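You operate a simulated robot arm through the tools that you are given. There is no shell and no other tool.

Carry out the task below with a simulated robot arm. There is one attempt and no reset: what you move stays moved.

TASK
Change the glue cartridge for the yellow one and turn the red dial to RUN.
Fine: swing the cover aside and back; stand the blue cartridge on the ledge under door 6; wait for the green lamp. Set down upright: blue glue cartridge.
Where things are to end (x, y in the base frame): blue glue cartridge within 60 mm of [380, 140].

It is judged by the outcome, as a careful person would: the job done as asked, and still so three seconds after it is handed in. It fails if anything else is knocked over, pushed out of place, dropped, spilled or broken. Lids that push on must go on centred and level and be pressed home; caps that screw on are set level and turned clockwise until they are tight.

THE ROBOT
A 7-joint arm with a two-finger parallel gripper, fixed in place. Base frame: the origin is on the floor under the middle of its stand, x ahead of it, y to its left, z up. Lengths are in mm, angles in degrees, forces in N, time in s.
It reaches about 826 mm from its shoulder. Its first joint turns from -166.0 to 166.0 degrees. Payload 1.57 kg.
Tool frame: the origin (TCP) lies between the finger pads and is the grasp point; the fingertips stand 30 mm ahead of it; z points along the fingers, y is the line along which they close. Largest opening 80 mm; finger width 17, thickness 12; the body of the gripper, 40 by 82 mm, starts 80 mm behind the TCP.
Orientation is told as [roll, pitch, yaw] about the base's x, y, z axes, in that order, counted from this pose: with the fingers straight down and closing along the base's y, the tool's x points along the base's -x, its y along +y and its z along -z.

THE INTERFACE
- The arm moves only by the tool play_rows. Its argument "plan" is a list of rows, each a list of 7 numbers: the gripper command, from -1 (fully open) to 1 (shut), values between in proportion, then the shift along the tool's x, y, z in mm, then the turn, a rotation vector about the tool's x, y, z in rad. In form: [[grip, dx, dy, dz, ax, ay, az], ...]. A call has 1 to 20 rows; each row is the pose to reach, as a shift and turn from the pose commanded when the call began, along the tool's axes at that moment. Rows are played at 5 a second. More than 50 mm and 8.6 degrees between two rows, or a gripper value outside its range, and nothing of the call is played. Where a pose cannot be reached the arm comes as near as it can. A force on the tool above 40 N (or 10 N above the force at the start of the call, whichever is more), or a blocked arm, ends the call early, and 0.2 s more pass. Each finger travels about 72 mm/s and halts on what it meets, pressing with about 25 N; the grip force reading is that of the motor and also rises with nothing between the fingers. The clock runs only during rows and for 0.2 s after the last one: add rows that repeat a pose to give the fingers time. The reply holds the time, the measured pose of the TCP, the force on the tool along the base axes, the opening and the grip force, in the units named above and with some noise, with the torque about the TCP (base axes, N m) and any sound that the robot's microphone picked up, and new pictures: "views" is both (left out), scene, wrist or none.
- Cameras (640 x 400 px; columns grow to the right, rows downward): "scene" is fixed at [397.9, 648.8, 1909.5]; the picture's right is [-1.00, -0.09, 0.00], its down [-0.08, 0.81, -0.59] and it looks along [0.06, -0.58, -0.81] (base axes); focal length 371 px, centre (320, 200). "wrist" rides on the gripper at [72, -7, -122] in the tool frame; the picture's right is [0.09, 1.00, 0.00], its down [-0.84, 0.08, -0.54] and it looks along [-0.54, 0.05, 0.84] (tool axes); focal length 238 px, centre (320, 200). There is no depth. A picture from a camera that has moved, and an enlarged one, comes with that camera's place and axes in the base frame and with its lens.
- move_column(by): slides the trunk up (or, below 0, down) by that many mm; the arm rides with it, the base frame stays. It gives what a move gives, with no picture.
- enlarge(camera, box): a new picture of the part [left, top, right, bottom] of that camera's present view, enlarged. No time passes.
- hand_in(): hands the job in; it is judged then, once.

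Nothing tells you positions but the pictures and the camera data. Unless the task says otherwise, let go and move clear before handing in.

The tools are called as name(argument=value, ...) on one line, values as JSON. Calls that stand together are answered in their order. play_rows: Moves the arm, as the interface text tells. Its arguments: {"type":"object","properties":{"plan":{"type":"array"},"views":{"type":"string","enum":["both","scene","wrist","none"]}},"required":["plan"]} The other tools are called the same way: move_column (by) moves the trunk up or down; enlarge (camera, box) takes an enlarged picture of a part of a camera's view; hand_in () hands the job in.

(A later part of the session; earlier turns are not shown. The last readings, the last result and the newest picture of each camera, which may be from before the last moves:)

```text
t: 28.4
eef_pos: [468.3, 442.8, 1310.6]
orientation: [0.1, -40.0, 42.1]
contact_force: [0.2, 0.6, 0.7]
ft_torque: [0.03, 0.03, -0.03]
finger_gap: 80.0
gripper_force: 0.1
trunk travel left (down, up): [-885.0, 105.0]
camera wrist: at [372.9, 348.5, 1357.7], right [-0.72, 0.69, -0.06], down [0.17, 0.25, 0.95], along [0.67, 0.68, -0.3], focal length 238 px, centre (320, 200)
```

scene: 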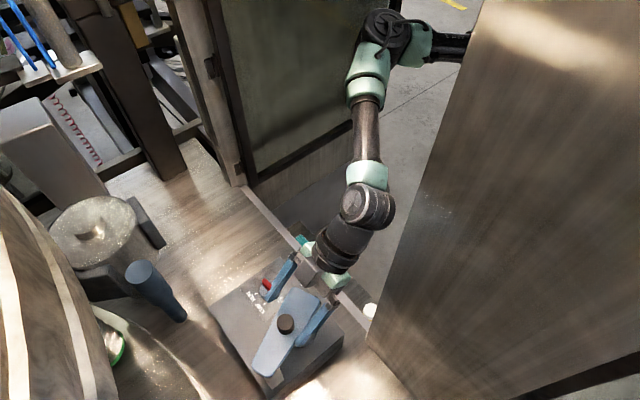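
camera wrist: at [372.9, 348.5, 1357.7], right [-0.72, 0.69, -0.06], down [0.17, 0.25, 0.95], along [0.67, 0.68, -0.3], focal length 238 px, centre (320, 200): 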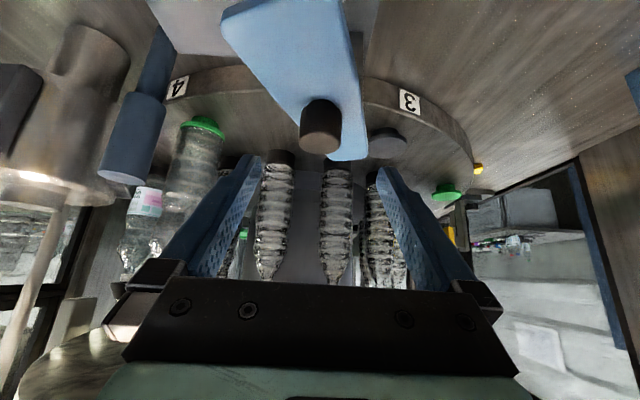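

The knob is centred between the fingers. I'll descend to z ≈ 1272 and close on it.

play_rows(plan=[[-1, 8, 0.5, 12, 0, 0, 0], [-1, 16, 1, 21, 0, 0, 0], [-1, 22, 1, 31, 0, 0, 0], [-1, 22, 1, 31, 0, 0, 0]], views="both")

```text
t: 29.4
eef_pos: [469.7, 446.9, 1273.5]
orientation: [0.1, -40.2, 42.1]
contact_force: [-0.5, 0.0, -0.1]
ft_torque: [-0.01, -0.03, 0.0]
finger_gap: 80.1
gripper_force: 0.1
trunk travel left (down, up): [-885.0, 105.0]
camera wrist: at [374.4, 352.0, 1319.9], right [-0.72, 0.69, -0.06], down [0.17, 0.25, 0.95], along [0.67, 0.68, -0.3], focal length 238 px, centre (320, 200)
```

scene: 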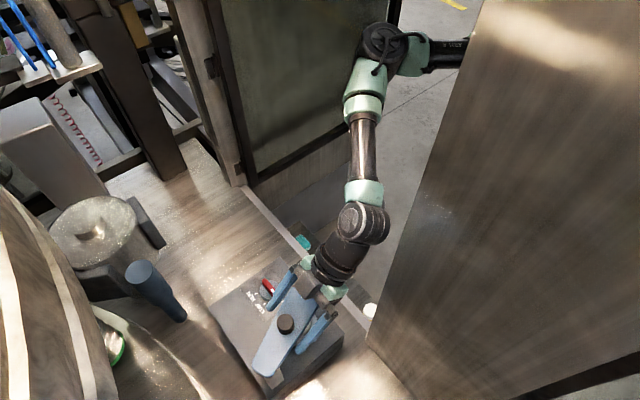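
wrist: 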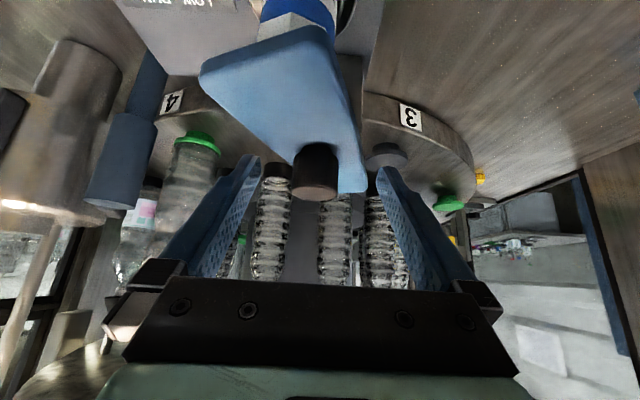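

The knob sits between the fingertips at the right depth. Closing on it.

play_rows(plan=[[0.3, 0, 0, 0, 0, 0, 0], [1, 0, 0, 0, 0, 0, 0], [1, 0, 0, 0, 0, 0, 0], [1, 0, 0, 0, 0, 0, 0]], views="wrist")

```text
t: 30.4
eef_pos: [470.2, 446.4, 1273.4]
orientation: [0.0, -39.9, 42.0]
contact_force: [0.0, -4.0, -1.3]
ft_torque: [0.0, -0.15, -0.11]
finger_gap: 29.7
gripper_force: 39.7
trunk travel left (down, up): [-885.0, 105.0]
camera wrist: at [374.9, 351.3, 1319.9], right [-0.72, 0.69, -0.06], down [0.17, 0.25, 0.95], along [0.67, 0.68, -0.3], focal length 238 px, centre (320, 200)
```

wrist: 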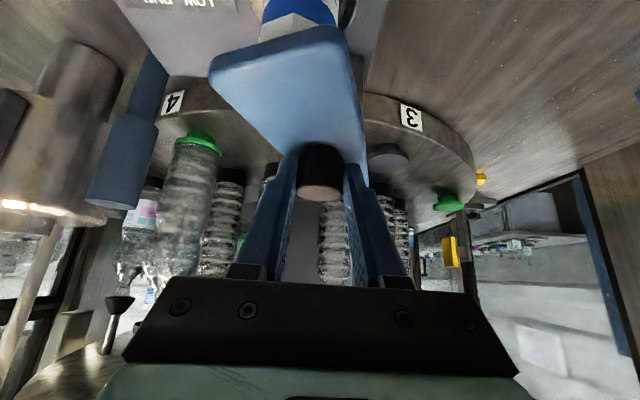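

Gripped at 29.7 mm. I'll start swinging the cover counter-clockwise about the estimated pivot (504, 515), first only ~10° to check the forces.

play_rows(plan=[[1, -2.2, -5.8, 1.9, -0.033, 0, -0.039], [1, -4.5, -11.4, 3.8, -0.065, 0, -0.078], [1, -4.5, -11.4, 3.8, -0.065, 0, -0.078]], views="both")

```text
t: 31.2
eef_pos: [473.8, 445.1, 1272.5]
orientation: [0.4, -39.9, 48.2]
contact_force: [-20.0, -0.8, -4.2]
ft_torque: [-0.56, 0.43, 0.39]
finger_gap: 29.1
gripper_force: 39.1
trunk travel left (down, up): [-885.0, 105.0]
camera wrist: at [390.1, 340.2, 1320.0], right [-0.79, 0.61, -0.05], down [0.14, 0.27, 0.95], along [0.59, 0.75, -0.3], focal length 238 px, centre (320, 200)
```

scene: 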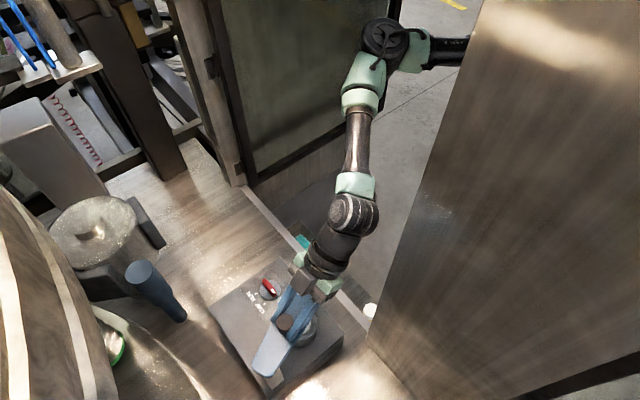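
wrist: 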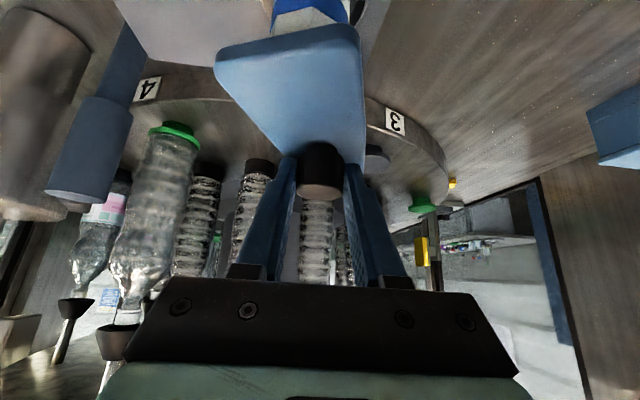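

The cover resisted at 20 N and hardly moved that way. I'll return and try the other direction gently.

play_rows(plan=[[1, 1.8, 6, -1.5, 0.033, 0, 0.039], [1, 3.6, 11.9, -3, 0.065, 0, 0.078], [1, 4.8, 17.5, -4, 0.065, 0, 0.078], [1, 5.9, 23, -4.9, 0.065, 0, 0.078], [1, 5.9, 23, -4.9, 0.065, 0, 0.078]], views="both")

```text
t: 32.4
eef_pos: [461.7, 450.5, 1272.5]
orientation: [0.0, -40.0, 42.2]
contact_force: [-0.1, -3.5, -1.8]
ft_torque: [-0.37, -0.17, -0.21]
finger_gap: 29.2
gripper_force: 38.5
trunk travel left (down, up): [-885.0, 105.0]
camera wrist: at [365.1, 356.5, 1319.9], right [-0.72, 0.69, -0.06], down [0.16, 0.25, 0.95], along [0.67, 0.68, -0.3], focal length 238 px, centre (320, 200)
```

scene: 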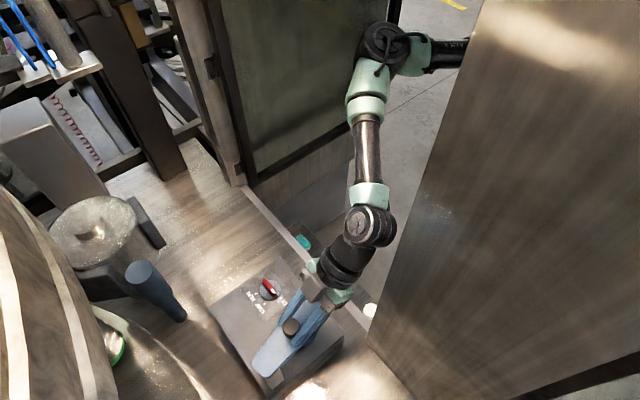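
wrist: 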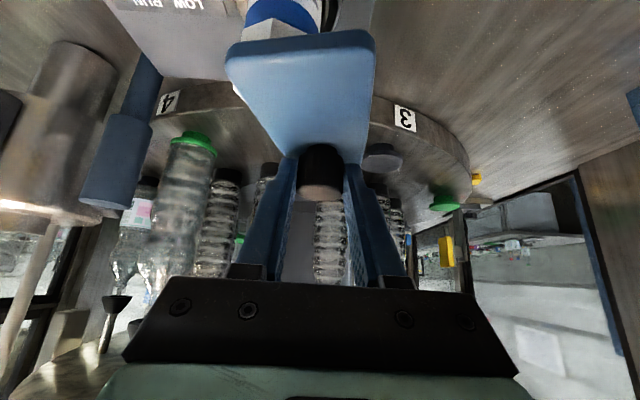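

It swings freely clockwise (toward −x). To keep the wrist away from the wall panel during the larger swing, I'll loosen, rotate the tool about the knob to yaw ≈ 75, and grip again.

play_rows(plan=[[-0.2, 0, 0, 0, 0, 0, 0], [-0.2, 0, 0, 0, 0, 0, 0], [-0.2, -0.1, -1.7, 0.1, -0.074, 0, -0.088], [-0.2, -0.4, -3.3, 0.4, -0.148, 0, -0.177], [-0.2, -0.9, -4.9, 0.8, -0.222, 0, -0.265], [-0.2, -1.4, -6.4, 1.2, -0.296, 0, -0.353], [-0.2, -1.8, -7.8, 1.5, -0.37, 0, -0.441], [-0.2, -1.8, -7.8, 1.5, -0.37, 0, -0.441]], views="both")

```text
t: 34.2
eef_pos: [466.9, 447.4, 1272.5]
orientation: [0.1, -40.0, 75.0]
contact_force: [0.5, 0.3, -0.1]
ft_torque: [-0.04, -0.02, -0.03]
finger_gap: 47.8
gripper_force: 0.0
trunk travel left (down, up): [-885.0, 105.0]
camera wrist: at [438.2, 316.9, 1319.3], right [-0.98, 0.19, -0.06], down [0.0, 0.3, 0.95], along [0.2, 0.93, -0.3], focal length 238 px, centre (320, 200)
```

scene: 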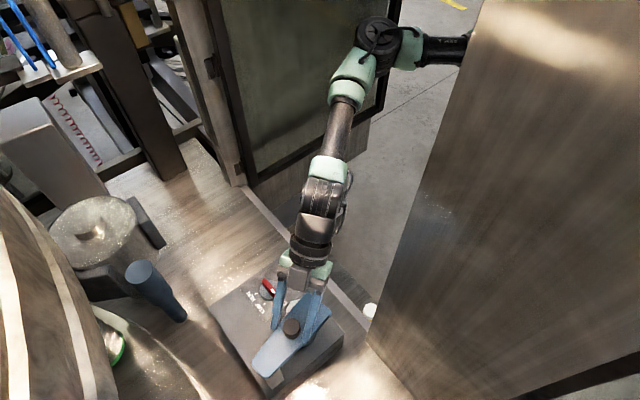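
wrist: 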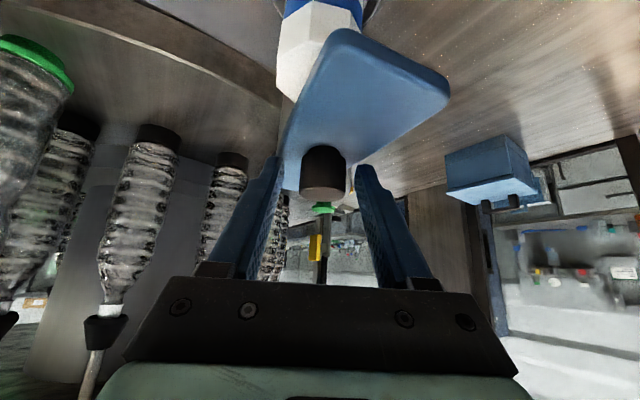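

Now grip again and swing clockwise, first part way.

play_rows(plan=[[1, 0, 0, 0, 0, 0, 0], [1, 0, 0, 0, 0, 0, 0], [1, -1.4, 4.9, 1.1, 0, 0, 0], [1, -2.8, 9.7, 2.3, 0, 0, 0], [1, -5, 14.6, 4.1, 0, 0, 0], [1, -7.2, 19.6, 6, 0, 0, 0], [1, -7.2, 19.6, 6, 0, 0, 0]], views="both")

```text
t: 35.8
eef_pos: [452.5, 460.7, 1272.7]
orientation: [0.1, -39.9, 74.9]
contact_force: [7.3, -5.1, 1.0]
ft_torque: [-0.33, -0.04, -0.62]
finger_gap: 29.2
gripper_force: 38.8
trunk travel left (down, up): [-885.0, 105.0]
camera wrist: at [423.1, 330.1, 1319.2], right [-0.98, 0.19, -0.06], down [0.0, 0.3, 0.95], along [0.2, 0.93, -0.3], focal length 238 px, centre (320, 200)
```

scene: 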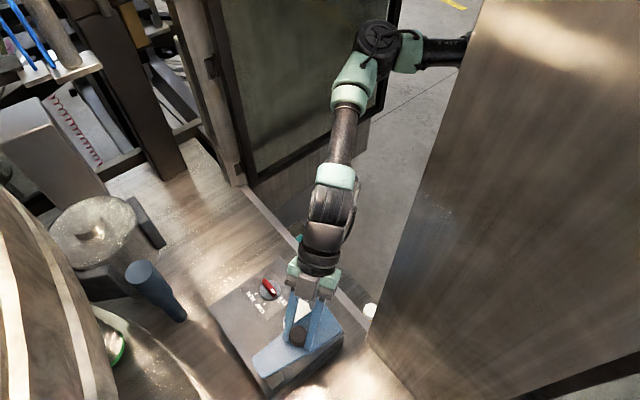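
wrist: 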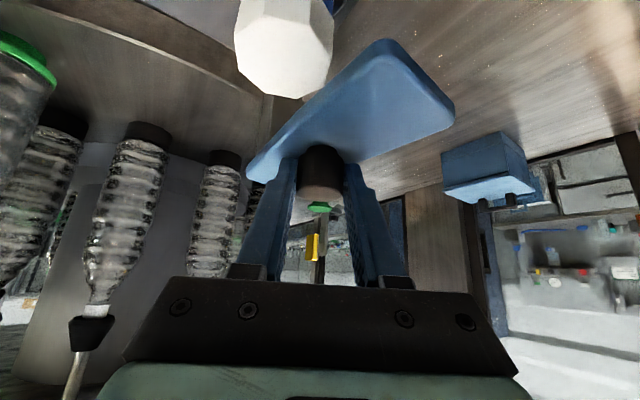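

The cover follows well. Continuing the swing.

play_rows(plan=[[1, -2.7, 4.5, 2.3, 0, 0, 0], [1, -5.6, 8.8, 4.8, 0, 0, 0], [1, -9, 12.6, 7.6, 0, 0, 0], [1, -12.4, 16.1, 10.4, 0, 0, 0], [1, -16.2, 19.2, 13.6, 0, 0, 0], [1, -20, 21.9, 16.8, 0, 0, 0], [1, -24.1, 24.1, 20.2, 0, 0, 0], [1, -24.1, 24.1, 20.2, 0, 0, 0]], views="both")

```text
t: 37.6
eef_pos: [436.1, 497.8, 1272.2]
orientation: [0.2, -40.0, 74.9]
contact_force: [8.5, -4.4, -2.9]
ft_torque: [-0.17, -0.13, -0.4]
finger_gap: 29.5
gripper_force: 39.0
trunk travel left (down, up): [-885.0, 105.0]
camera wrist: at [408.1, 366.9, 1319.3], right [-0.98, 0.19, -0.06], down [0.0, 0.3, 0.95], along [0.2, 0.93, -0.3], focal length 238 px, centre (320, 200)
```

scene: 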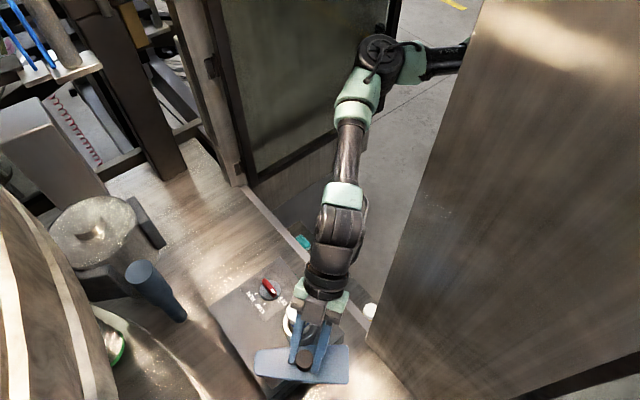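
wrist: 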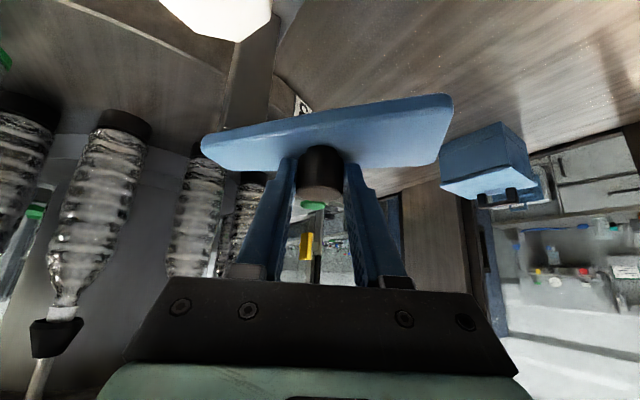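

The cover is swung aside (~65°) and the cartridge is exposed. Now I'll let go, back off along the fingers, and lift.

play_rows(plan=[[-0.4, 0, 0, 0, 0, 0, 0], [-0.4, 0, 0, 0, 0, 0, 0], [-0.4, 0, 0, -20, 0, 0, 0], [-0.6, 0, 0, -50, 0, 0, 0], [-1, 0, 0, -90, 0, 0, 0], [-1, 0, 0, -130, 0, 0, 0], [-1, 0, 0, -130, 0, 0, 0]], views="both")

```text
t: 39.2
eef_pos: [413.8, 417.7, 1370.4]
orientation: [0.1, -40.0, 75.1]
contact_force: [0.1, -0.2, -0.1]
ft_torque: [0.0, 0.03, 0.0]
finger_gap: 79.9
gripper_force: 0.0
trunk travel left (down, up): [-885.0, 105.0]
camera wrist: at [386.0, 287.1, 1418.2], right [-0.98, 0.19, -0.06], down [0.0, 0.3, 0.95], along [0.2, 0.93, -0.3], focal length 238 px, centre (320, 200)
```

scene: 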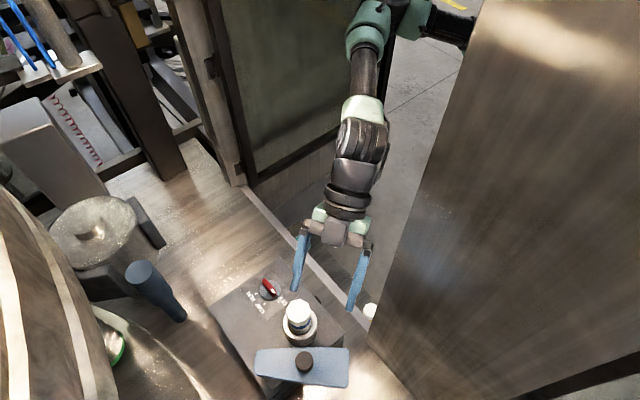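
wrist: 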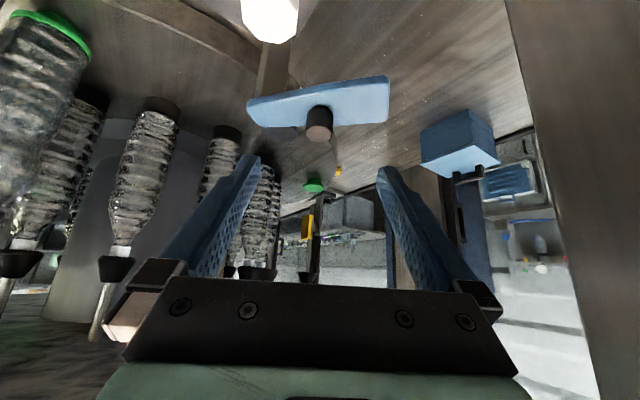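

The cartridge now stands free in its socket. I'll enlarge the scene view to measure it.

enlarge(camera="scene", box=[230, 270, 370, 400])

enlarge(camera="wrist", box=[200, 0, 420, 150])

```text
3.08 times, centred on (300, 335) of scene
camera zoom: at [397.9, 648.8, 1909.5], right [-1.0, -0.09, 0.0], down [-0.08, 0.81, -0.59], along [0.06, -0.58, -0.81], focal length 1140 px, centre (382, -215)
```

zoom: 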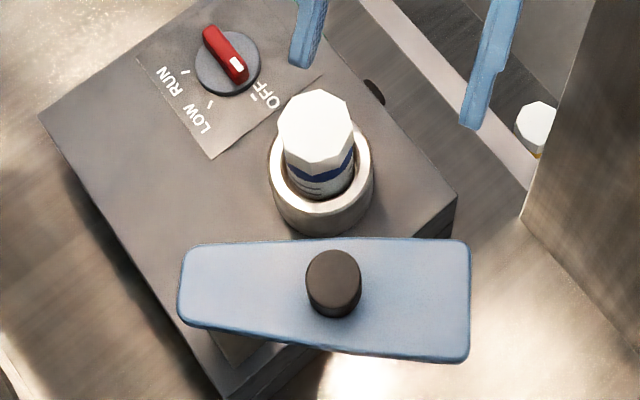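

```text
2.67 times, centred on (310, 75) of wrist
camera zoom: at [386.0, 287.1, 1418.2], right [-0.98, 0.19, -0.06], down [0.0, 0.3, 0.95], along [0.2, 0.93, -0.3], focal length 636 px, centre (347, 533)
```

zoom: 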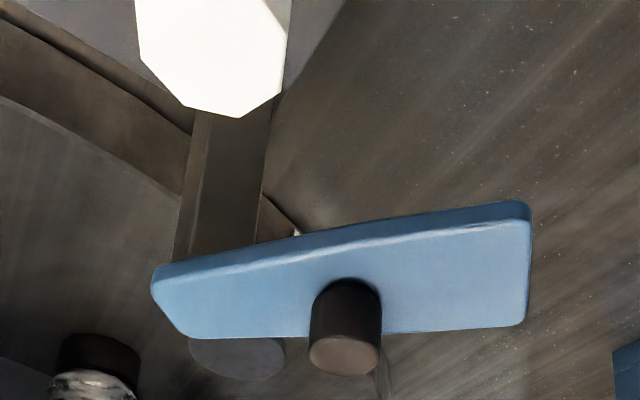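

The white octagonal cap with a yellow band on the ledge looks just like this cartridge's cap, so the yellow cartridge most likely stands on the ledge. First I'll re-orient toward the blue cartridge at about (463, 419) and look at it closely.

play_rows(plan=[[-1, 8.4, -9, 4.5, 0.044, 0.086, 0.076], [-1, 16.8, -18, 9, 0.088, 0.173, 0.152], [-1, 25, -27, 13.6, 0.132, 0.259, 0.228], [-1, 33.5, -36, 18.1, 0.175, 0.3455, 0.304], [-1, 33.5, -36, 18.1, 0.175, 0.3455, 0.304]], views="both")

enlarge(camera="scene", box=[340, 280, 400, 340])

enlarge(camera="wrist", box=[220, 60, 420, 220])

```text
t: 40.4
eef_pos: [444.1, 394.7, 1336.7]
orientation: [0.0, -19.9, 55.0]
contact_force: [0.0, 0.2, 1.2]
ft_torque: [0.05, 0.02, -0.03]
finger_gap: 80.1
gripper_force: 0.0
trunk travel left (down, up): [-885.0, 105.0]
camera wrist: at [386.8, 301.1, 1426.5], right [-0.87, 0.5, -0.03], down [0.28, 0.54, 0.79], along [0.41, 0.68, -0.61], focal length 238 px, centre (320, 200)
```

scene: 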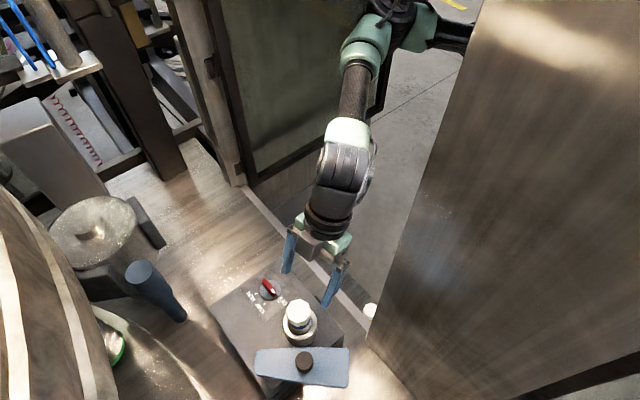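
wrist: 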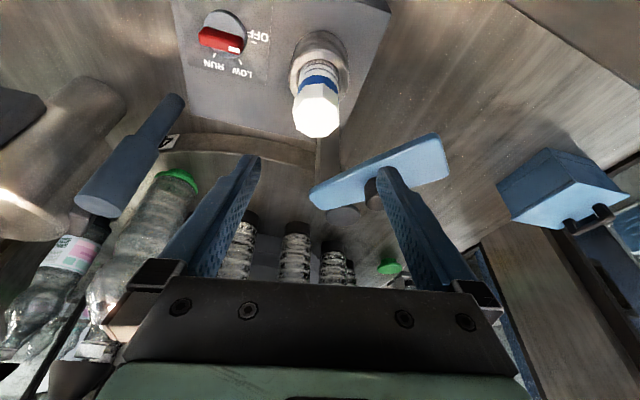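

```text
6.67 times, centred on (370, 310) of scene
camera zoom: at [397.9, 648.8, 1909.5], right [-1.0, -0.09, 0.0], down [-0.08, 0.81, -0.59], along [0.06, -0.58, -0.81], focal length 2471 px, centre (-13, -533)
```

zoom: 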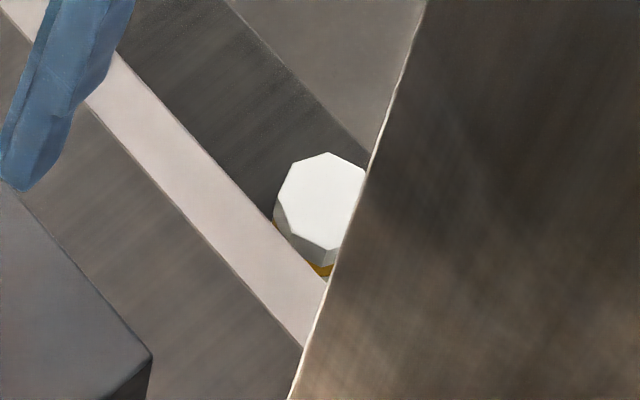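

```text
2.50 times, centred on (320, 140) of wrist
camera zoom: at [386.8, 301.1, 1426.5], right [-0.87, 0.5, -0.03], down [0.28, 0.54, 0.79], along [0.41, 0.68, -0.61], focal length 596 px, centre (320, 350)
```

zoom: 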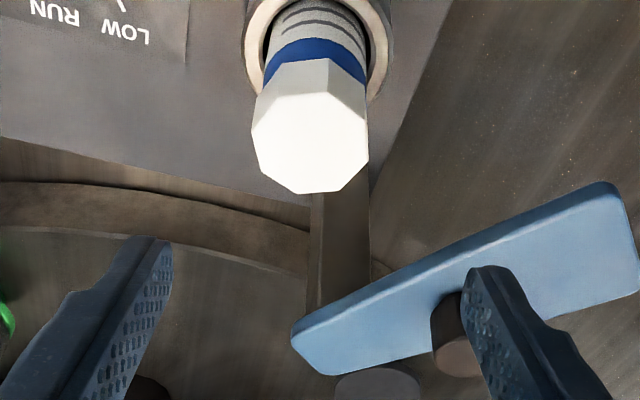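

Confirmed: the yellow-banded cartridge stands on the ledge. The blue cartridge's cap top is at (464, 417, 1218), about 45 mm wide. I'll position above it and descend.

play_rows(plan=[[-1, -6, -2, 27, 0, 0, 0], [-1, -12, -3.5, 54, 0, 0, 0], [-1, -12, -3.5, 54, 0, 0, 0]], views="both")

```text
t: 41.2
eef_pos: [463.1, 416.2, 1289.6]
orientation: [0.1, -19.9, 55.0]
contact_force: [-0.1, 0.5, -0.2]
ft_torque: [0.0, 0.01, 0.02]
finger_gap: 80.1
gripper_force: 0.0
trunk travel left (down, up): [-885.0, 105.0]
camera wrist: at [406.1, 323.2, 1379.7], right [-0.87, 0.5, -0.03], down [0.28, 0.54, 0.8], along [0.41, 0.68, -0.61], focal length 238 px, centre (320, 200)
```

scene: 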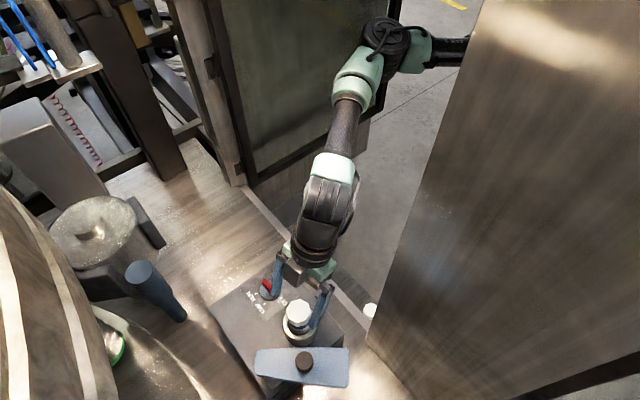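
wrist: 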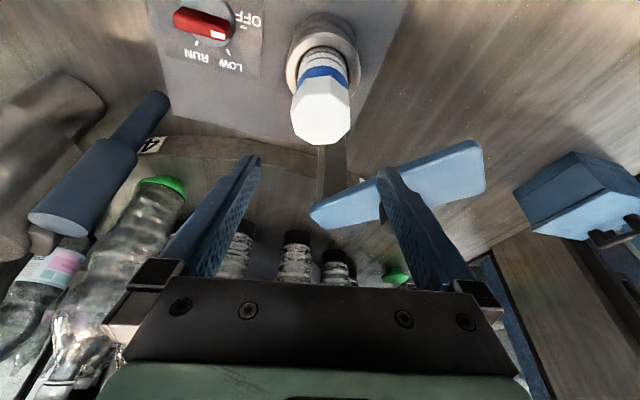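

Well centred. Descending straight to z ≈ 1200 around the cartridge.

play_rows(plan=[[-1, 8, 0, 22, 0, 0, 0], [-1, 16, 0, 45, 0, 0, 0], [-1, 23, 0, 66, 0, 0, 0], [-1, 29.5, -0.3, 84.6, 0, 0, 0], [-1, 29.5, -0.3, 84.6, 0, 0, 0]], views="both")

```text
t: 42.4
eef_pos: [464.8, 418.5, 1199.7]
orientation: [0.1, -20.1, 55.1]
contact_force: [-0.1, 0.5, 0.1]
ft_torque: [-0.02, -0.02, 0.03]
finger_gap: 79.9
gripper_force: 0.0
trunk travel left (down, up): [-885.0, 105.0]
camera wrist: at [406.9, 324.0, 1289.8], right [-0.87, 0.5, -0.03], down [0.28, 0.54, 0.8], along [0.41, 0.68, -0.61], focal length 238 px, centre (320, 200)
```

scene: 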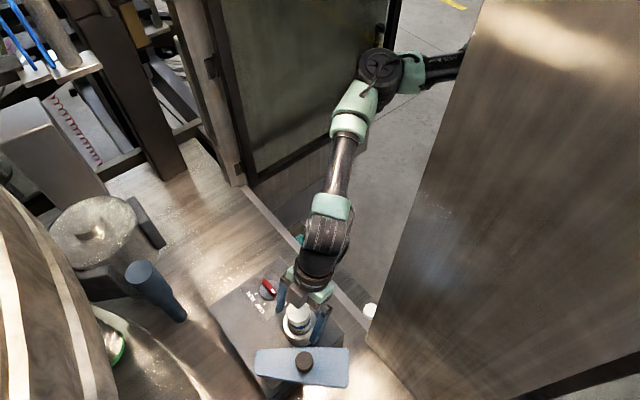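
wrist: 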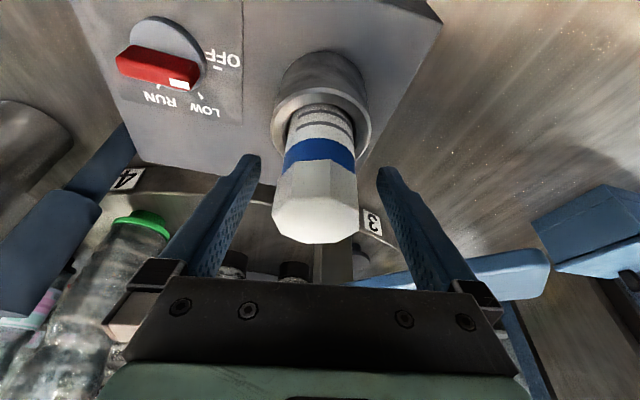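

The cartridge is centred between the fingers at the band/cap level. Closing.

play_rows(plan=[[-0.3, 0, 0, 0, 0, 0, 0], [0.2, 0, 0, 0, 0, 0, 0], [1, 0, 0, 0, 0, 0, 0], [1, 0, 0, 0, 0, 0, 0], [1, 0, 0, 0, 0, 0, 0]], views="wrist")

```text
t: 43.6
eef_pos: [464.0, 417.3, 1199.5]
orientation: [0.1, -20.0, 55.1]
contact_force: [0.8, 0.0, 0.4]
ft_torque: [-0.04, -0.03, -0.01]
finger_gap: 45.2
gripper_force: 25.2
trunk travel left (down, up): [-885.0, 105.0]
camera wrist: at [407.0, 324.0, 1289.8], right [-0.87, 0.5, -0.03], down [0.28, 0.54, 0.8], along [0.41, 0.68, -0.61], focal length 238 px, centre (320, 200)
```

wrist: 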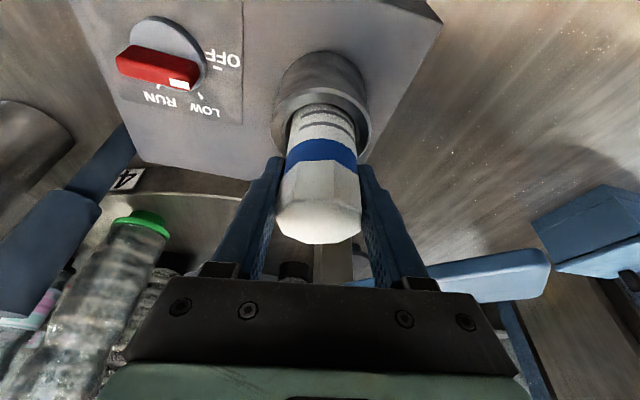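

Gripped at 45 mm. Lifting slowly straight up to feel whether it comes free.

play_rows(plan=[[1, -2.7, 0, -7.5, 0, 0, 0], [1, -5.1, 0, -14.1, 0, 0, 0], [1, -8.5, 0, -23.5, 0, 0, 0], [1, -12, 0, -32.9, 0, 0, 0], [1, -12, 0, -32.9, 0, 0, 0]], views="both")

```text
t: 44.8
eef_pos: [466.5, 418.0, 1235.2]
orientation: [0.1, -19.9, 55.1]
contact_force: [0.0, -0.9, -1.8]
ft_torque: [0.01, 0.02, 0.03]
finger_gap: 45.6
gripper_force: 24.5
trunk travel left (down, up): [-885.0, 105.0]
camera wrist: at [407.8, 324.4, 1324.9], right [-0.87, 0.5, -0.03], down [0.28, 0.54, 0.8], along [0.41, 0.68, -0.61], focal length 238 px, centre (320, 200)
```

scene: 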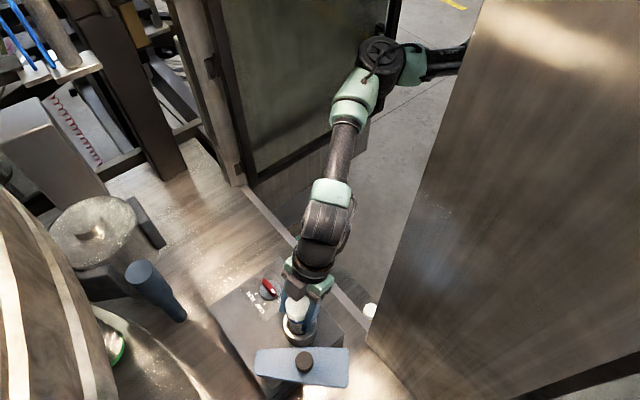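
wrist: 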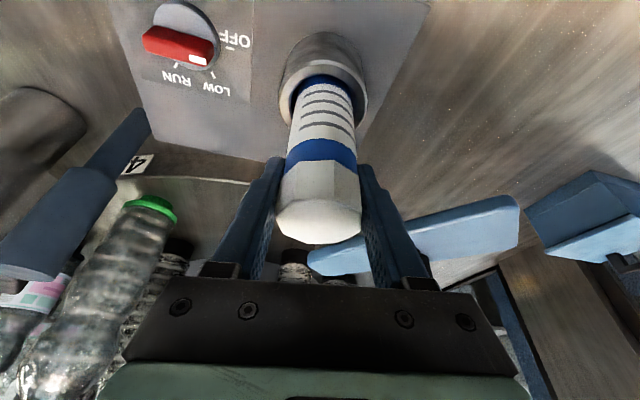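

It's coming out freely. Continuing straight up until it is clear of the socket.

play_rows(plan=[[1, -5.1, 0, -14.1, 0, 0, 0], [1, -10.3, 0, -28.2, 0, 0, 0], [1, -17, 0, -47, 0, 0, 0], [1, -24, 0, -65.8, 0, 0, 0], [1, -30.8, 0, -84.6, 0, 0, 0], [1, -30.8, 0, -84.6, 0, 0, 0]], views="both")

enlarge(camera="wrist", box=[200, 20, 440, 260])

enlarge(camera="scene", box=[240, 220, 380, 360])

```text
t: 46.2
eef_pos: [464.8, 418.9, 1326.9]
orientation: [0.1, -20.0, 55.1]
contact_force: [0.7, -0.7, -2.6]
ft_torque: [0.01, -0.01, -0.03]
finger_gap: 45.5
gripper_force: 25.2
trunk travel left (down, up): [-885.0, 105.0]
camera wrist: at [407.5, 324.8, 1416.2], right [-0.87, 0.5, -0.03], down [0.28, 0.54, 0.8], along [0.41, 0.68, -0.61], focal length 238 px, centre (320, 200)
```

scene: 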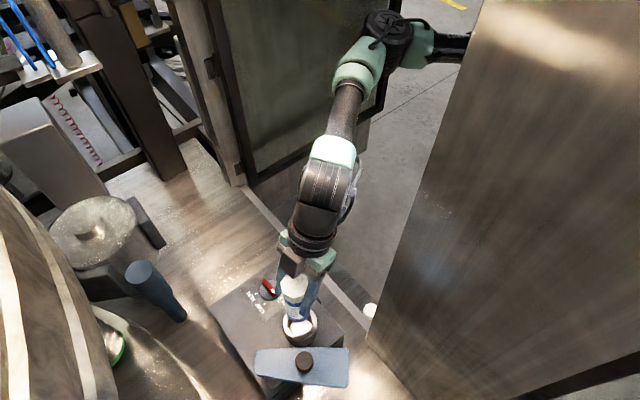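
wrist: 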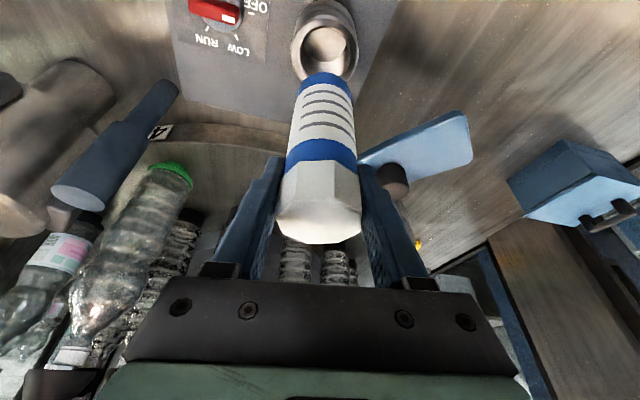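

```text
1.67 times, centred on (320, 140) of wrist
camera zoom: at [407.5, 324.8, 1416.2], right [-0.87, 0.5, -0.03], down [0.28, 0.54, 0.8], along [0.41, 0.68, -0.61], focal length 397 px, centre (320, 300)
```

zoom: 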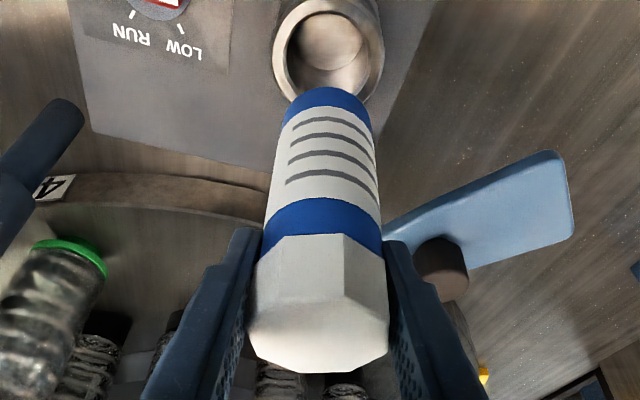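

```text
2.86 times, centred on (310, 290) of scene
camera zoom: at [397.9, 648.8, 1909.5], right [-1.0, -0.09, 0.0], down [-0.08, 0.81, -0.59], along [0.06, -0.58, -0.81], focal length 1059 px, centre (349, -57)
```

zoom: 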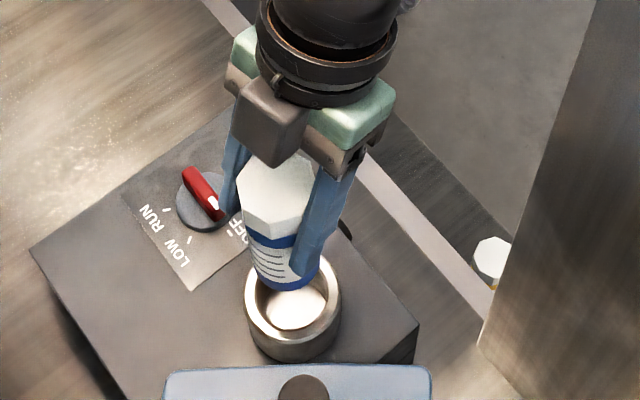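

The blue cartridge (≈118 mm tall, bottom ≈100 mm below TCP) is out of the socket. The ledge works out at z ≈ 640, with the yellow cartridge on it at (279, 238). I'll carry the blue one back out of the bay at this height to above (380, 140).

play_rows(plan=[[1, 14, -0.6, -5, 0, 0, 0], [1, 41, -1.9, -15, 0, 0, 0], [1, 69, -3.1, -25.1, 0, 0, 0], [1, 97, -4.4, -35.2, 0, 0, 0], [1, 124, -5.6, -45.2, 0, 0, 0], [1, 150, -6.8, -54.5, 0, 0, 0], [1, 165.8, -7.5, -60.3, 0, 0, 0], [1, 184.8, -24, -67.2, 0.012, 0, 0.033], [1, 203.7, -40.5, -74, 0.024, 0, 0.066], [1, 222.7, -57, -80.9, 0.036, 0, 0.098], [1, 241.6, -73.5, -87.8, 0.048, 0, 0.131], [1, 260.6, -90, -94.7, 0.06, 0, 0.164], [1, 260.6, -90, -94.7, 0.06, 0, 0.164]], views="both")

```text
t: 49.0
eef_pos: [379.7, 139.6, 1325.9]
orientation: [0.1, -20.0, 45.1]
contact_force: [-0.6, 0.9, -1.8]
ft_torque: [0.01, 0.01, -0.02]
finger_gap: 45.1
gripper_force: 24.9
trunk travel left (down, up): [-885.0, 105.0]
camera wrist: at [307.1, 57.3, 1415.2], right [-0.77, 0.64, -0.03], down [0.37, 0.48, 0.79], along [0.52, 0.6, -0.61], focal length 238 px, centre (320, 200)
```

scene: 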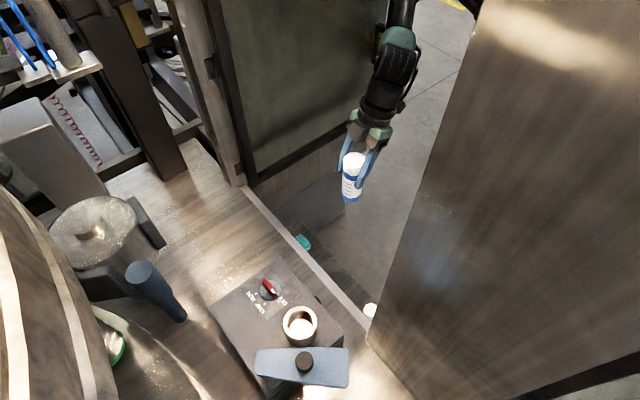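
wrist: 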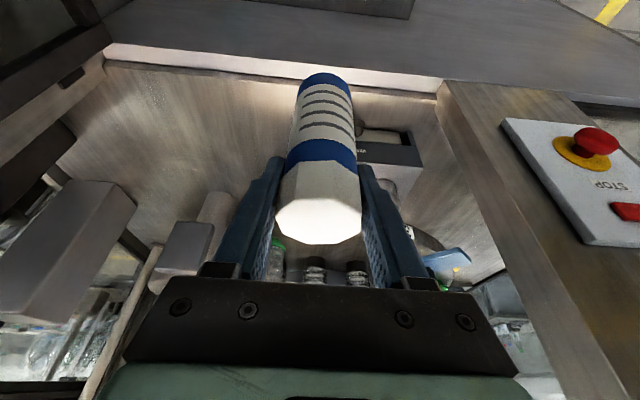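

Clear of the bay. The machine's front face is at w ≈ 462, so lowering at w ≈ 368 is safe. I'll lower the trunk so that the cartridge comes to ~45 mm above the ledge.

move_column(by=-300)

play_rows(plan=[[1, 0, 0, 0, 0, 0, 0]], views="both")

```text
t: 52.0
eef_pos: [379.3, 139.0, 1025.9]
orientation: [0.1, -19.9, 45.1]
contact_force: [0.3, -0.7, -2.2]
ft_torque: [-0.04, -0.01, -0.03]
finger_gap: 45.0
gripper_force: 25.0
trunk travel left (down, up): [-585.0, 405.0]
```

```text
t: 52.4
eef_pos: [378.9, 139.1, 1024.5]
orientation: [0.0, -19.8, 45.2]
contact_force: [-0.4, 0.1, -1.9]
ft_torque: [0.03, -0.02, -0.01]
finger_gap: 44.9
gripper_force: 24.9
trunk travel left (down, up): [-585.0, 405.0]
camera wrist: at [306.9, 57.0, 1115.3], right [-0.77, 0.64, -0.03], down [0.37, 0.48, 0.8], along [0.52, 0.6, -0.61], focal length 238 px, centre (320, 200)
```

scene: 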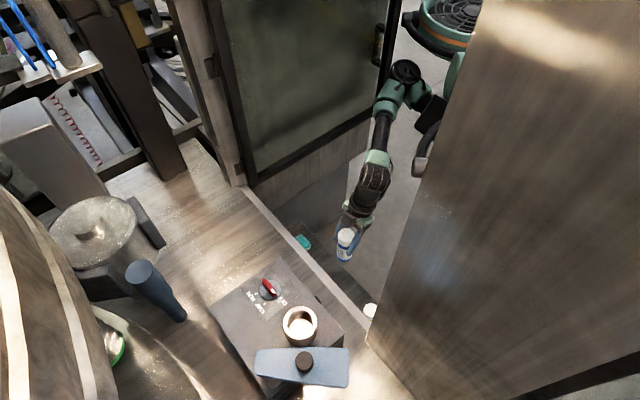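
wrist: 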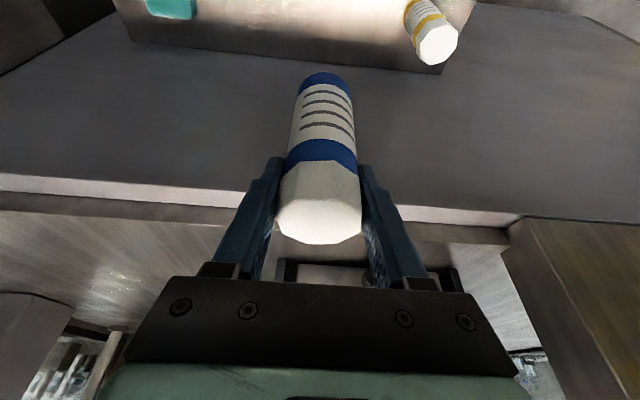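

The yellow cartridge stands upright on the ledge, with the teal sponge at the other end. Continuing down.

move_column(by=-215)

play_rows(plan=[[1, 0, 0, 0, 0, 0, 0]], views="both")

```text
t: 54.7
eef_pos: [379.9, 139.5, 809.1]
orientation: [0.1, -20.0, 45.2]
contact_force: [-1.8, 0.0, -2.9]
ft_torque: [-0.01, 0.0, -0.01]
finger_gap: 45.1
gripper_force: 25.3
trunk travel left (down, up): [-370.0, 620.0]
```

```text
t: 55.1
eef_pos: [379.9, 139.8, 810.4]
orientation: [0.1, -19.9, 45.1]
contact_force: [0.8, 0.0, -1.8]
ft_torque: [0.03, 0.0, 0.02]
finger_gap: 45.2
gripper_force: 25.2
trunk travel left (down, up): [-370.0, 620.0]
camera wrist: at [306.9, 57.0, 900.3], right [-0.77, 0.64, -0.03], down [0.37, 0.48, 0.8], along [0.52, 0.6, -0.61], focal length 238 px, centre (320, 200)
```

scene: 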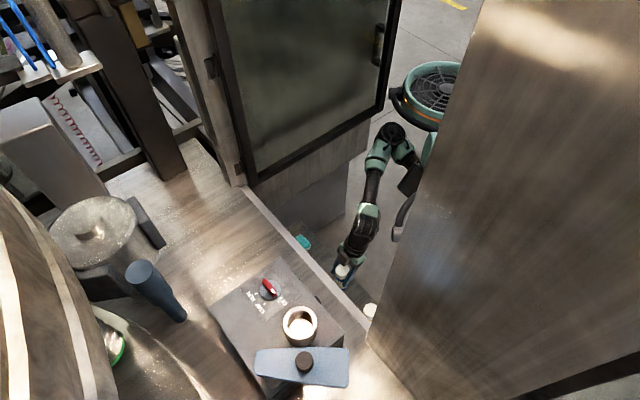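
wrist: 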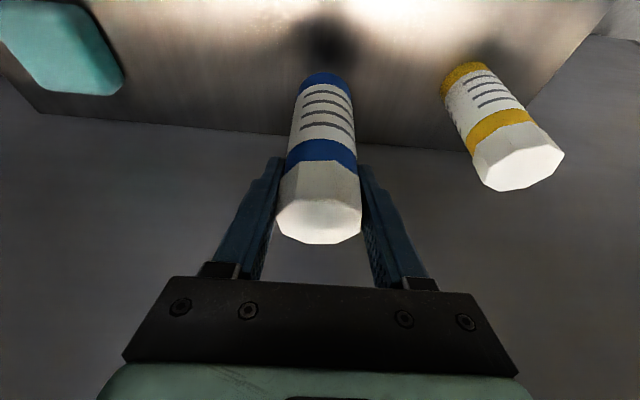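

About 70 mm to go. I'll lower with the arm, then in small steps to feel the contact.

play_rows(plan=[[1, 5.1, 0, 14.1, 0, 0, 0], [1, 10.3, 0, 28.2, 0, 0, 0], [1, 15.4, 0, 42.3, 0, 0, 0], [1, 17.8, 0, 48.9, 0, 0, 0], [1, 17.8, 0, 48.9, 0, 0, 0]], views="both")

```text
t: 56.3
eef_pos: [379.7, 138.8, 758.6]
orientation: [0.1, -19.9, 45.1]
contact_force: [-0.5, 0.4, -1.9]
ft_torque: [-0.03, 0.0, -0.01]
finger_gap: 44.8
gripper_force: 25.4
trunk travel left (down, up): [-370.0, 620.0]
camera wrist: at [306.5, 57.2, 848.4], right [-0.77, 0.64, -0.03], down [0.37, 0.48, 0.79], along [0.52, 0.6, -0.61], focal length 238 px, centre (320, 200)
```

scene: 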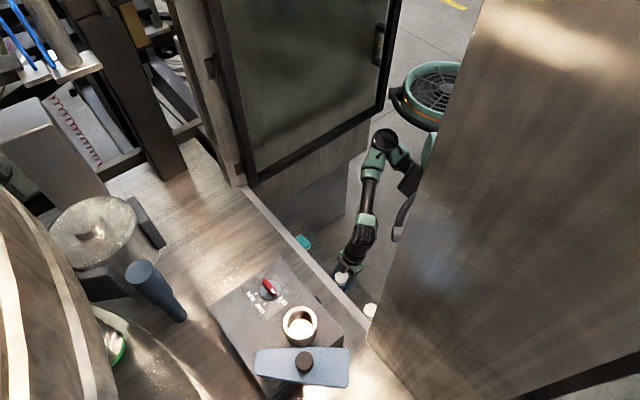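
wrist: 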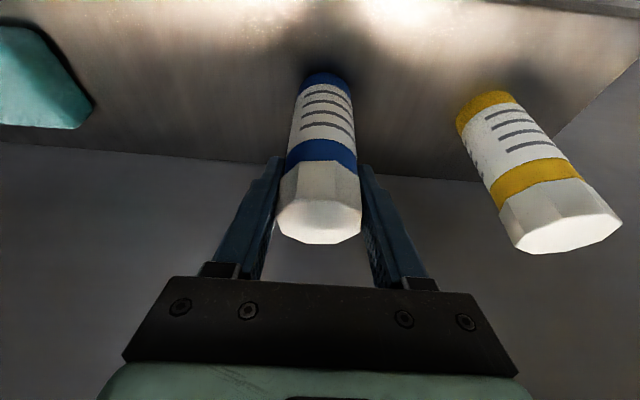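

play_rows(plan=[[1, 1, 0, 2.8, 0, 0, 0], [1, 2, 0, 5.6, 0, 0, 0], [1, 3.1, 0, 8.5, 0, 0, 0], [1, 4.1, 0, 11.3, 0, 0, 0], [1, 4.1, 0, 11.3, 0, 0, 0]], views="wrist")

```text
t: 57.5
eef_pos: [379.3, 139.1, 747.3]
orientation: [0.0, -20.2, 45.2]
contact_force: [1.0, 2.7, 17.8]
ft_torque: [0.19, 0.03, 0.11]
finger_gap: 43.8
gripper_force: 25.5
trunk travel left (down, up): [-370.0, 620.0]
camera wrist: at [306.5, 57.2, 836.9], right [-0.77, 0.64, -0.03], down [0.37, 0.48, 0.8], along [0.53, 0.6, -0.6], focal length 238 px, centre (320, 200)
```

wrist: 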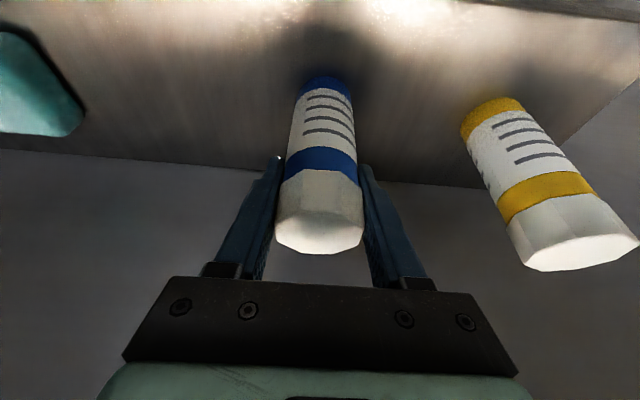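

Contact with the ledge at TCP z ≈ 747 (18 N). I'll relax 2 mm and open slowly.

play_rows(plan=[[1, -0.7, 0, -1.9, 0, 0, 0], [1, -0.7, 0, -1.9, 0, 0, 0], [-0.05, -0.7, 0, -1.9, 0, 0, 0], [-0.2, -0.7, 0, -1.9, 0, 0, 0], [-0.35, -0.7, 0, -1.9, 0, 0, 0], [-0.6, -0.7, 0, -1.9, 0, 0, 0], [-1, -0.7, 0, -1.9, 0, 0, 0], [-1, -0.7, 0, -1.9, 0, 0, 0]], views="both")

```text
t: 59.3
eef_pos: [379.1, 139.9, 748.3]
orientation: [0.1, -19.8, 45.1]
contact_force: [0.7, 1.5, -0.6]
ft_torque: [-0.03, 0.0, -0.01]
finger_gap: 79.7
gripper_force: 0.0
trunk travel left (down, up): [-370.0, 620.0]
camera wrist: at [306.7, 57.2, 838.2], right [-0.77, 0.64, -0.03], down [0.37, 0.48, 0.8], along [0.52, 0.6, -0.61], focal length 238 px, centre (320, 200)
```

scene: 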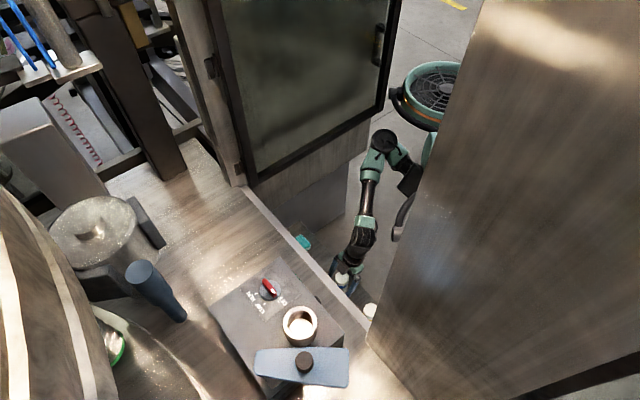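
wrist: 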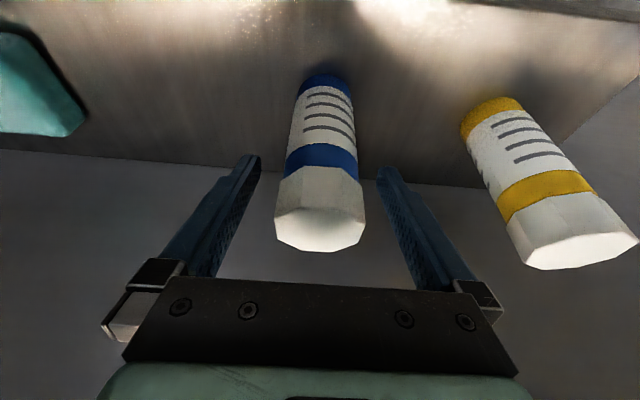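

Blue stands upright on the ledge at about (379, 140). Now I'll rise straight up and move over toward the yellow cartridge.

play_rows(plan=[[-1, -6, 0, -16, 0, 0, 0], [-1, -14, 0, -38, 0, 0, 0], [-1, -24, 0, -66, 0, 0, 0], [-1, -34, 0, -94, 0, 0, 0], [-1, -41, 0, -113, 0, 0, 0], [-1, -41, 30, -113, 0, 0, 0], [-1, -41, 70, -113, 0, 0, 0], [-1, -41, 110, -113, 0, 0, 0], [-1, -41, 140, -113, 0, 0, 0], [-1, -41, 140, -113, 0, 0, 0]], views="both")

```text
t: 61.5
eef_pos: [280.1, 237.1, 868.2]
orientation: [0.3, -19.6, 44.6]
contact_force: [-0.9, 0.2, 0.7]
ft_torque: [0.0, -0.02, 0.01]
finger_gap: 80.0
gripper_force: 0.0
trunk travel left (down, up): [-370.0, 620.0]
camera wrist: at [208.2, 155.5, 957.2], right [-0.76, 0.65, -0.02], down [0.38, 0.48, 0.79], along [0.52, 0.6, -0.61], focal length 238 px, centre (320, 200)
```

scene: 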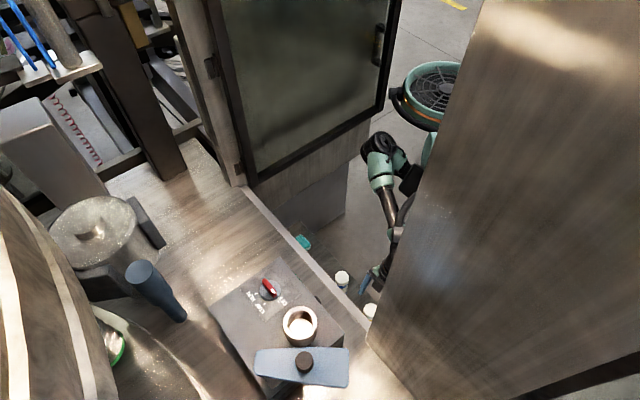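
wrist: 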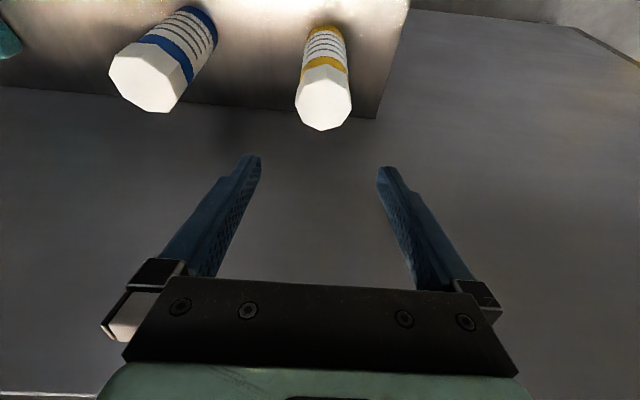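

The yellow cartridge is at about (282, 242), cap top ≈ 766. The arm is quite folded here, so I'll raise the trunk a bit and lower with the arm instead to keep it in a comfortable posture.

move_column(by=120)

play_rows(plan=[[-1, 9, 1, 25, 0, 0, 0], [-1, 18, 2, 52, 0, 0, 0], [-1, 27, 2, 80, 0, 0, 0], [-1, 36, 2, 108, 0, 0, 0], [-1, 45, 2, 132, 0, 0, 0], [-1, 46.7, 2, 142.7, 0, 0, 0], [-1, 46.7, 2, 142.7, 0, 0, 0]], views="both")

```text
t: 63.0
eef_pos: [278.5, 236.9, 986.0]
orientation: [0.5, -19.6, 44.8]
contact_force: [-0.1, 0.0, 0.0]
ft_torque: [-0.02, -0.02, 0.03]
finger_gap: 80.0
gripper_force: 0.0
trunk travel left (down, up): [-490.0, 500.0]
```

```text
t: 64.6
eef_pos: [282.3, 243.0, 838.2]
orientation: [0.2, -19.8, 45.0]
contact_force: [-0.2, 0.3, 1.3]
ft_torque: [0.04, 0.05, 0.02]
finger_gap: 79.7
gripper_force: 0.1
trunk travel left (down, up): [-490.0, 500.0]
camera wrist: at [209.5, 160.4, 927.4], right [-0.77, 0.64, -0.03], down [0.37, 0.48, 0.8], along [0.52, 0.6, -0.61], focal length 238 px, centre (320, 200)
```

scene: 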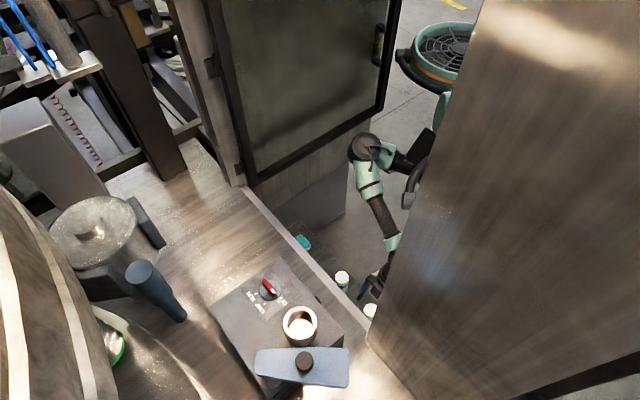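
wrist: 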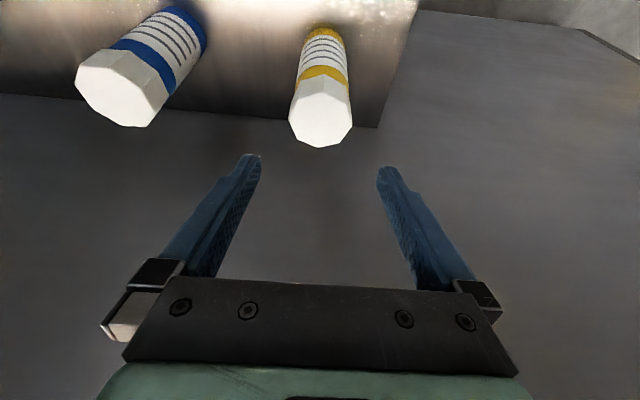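

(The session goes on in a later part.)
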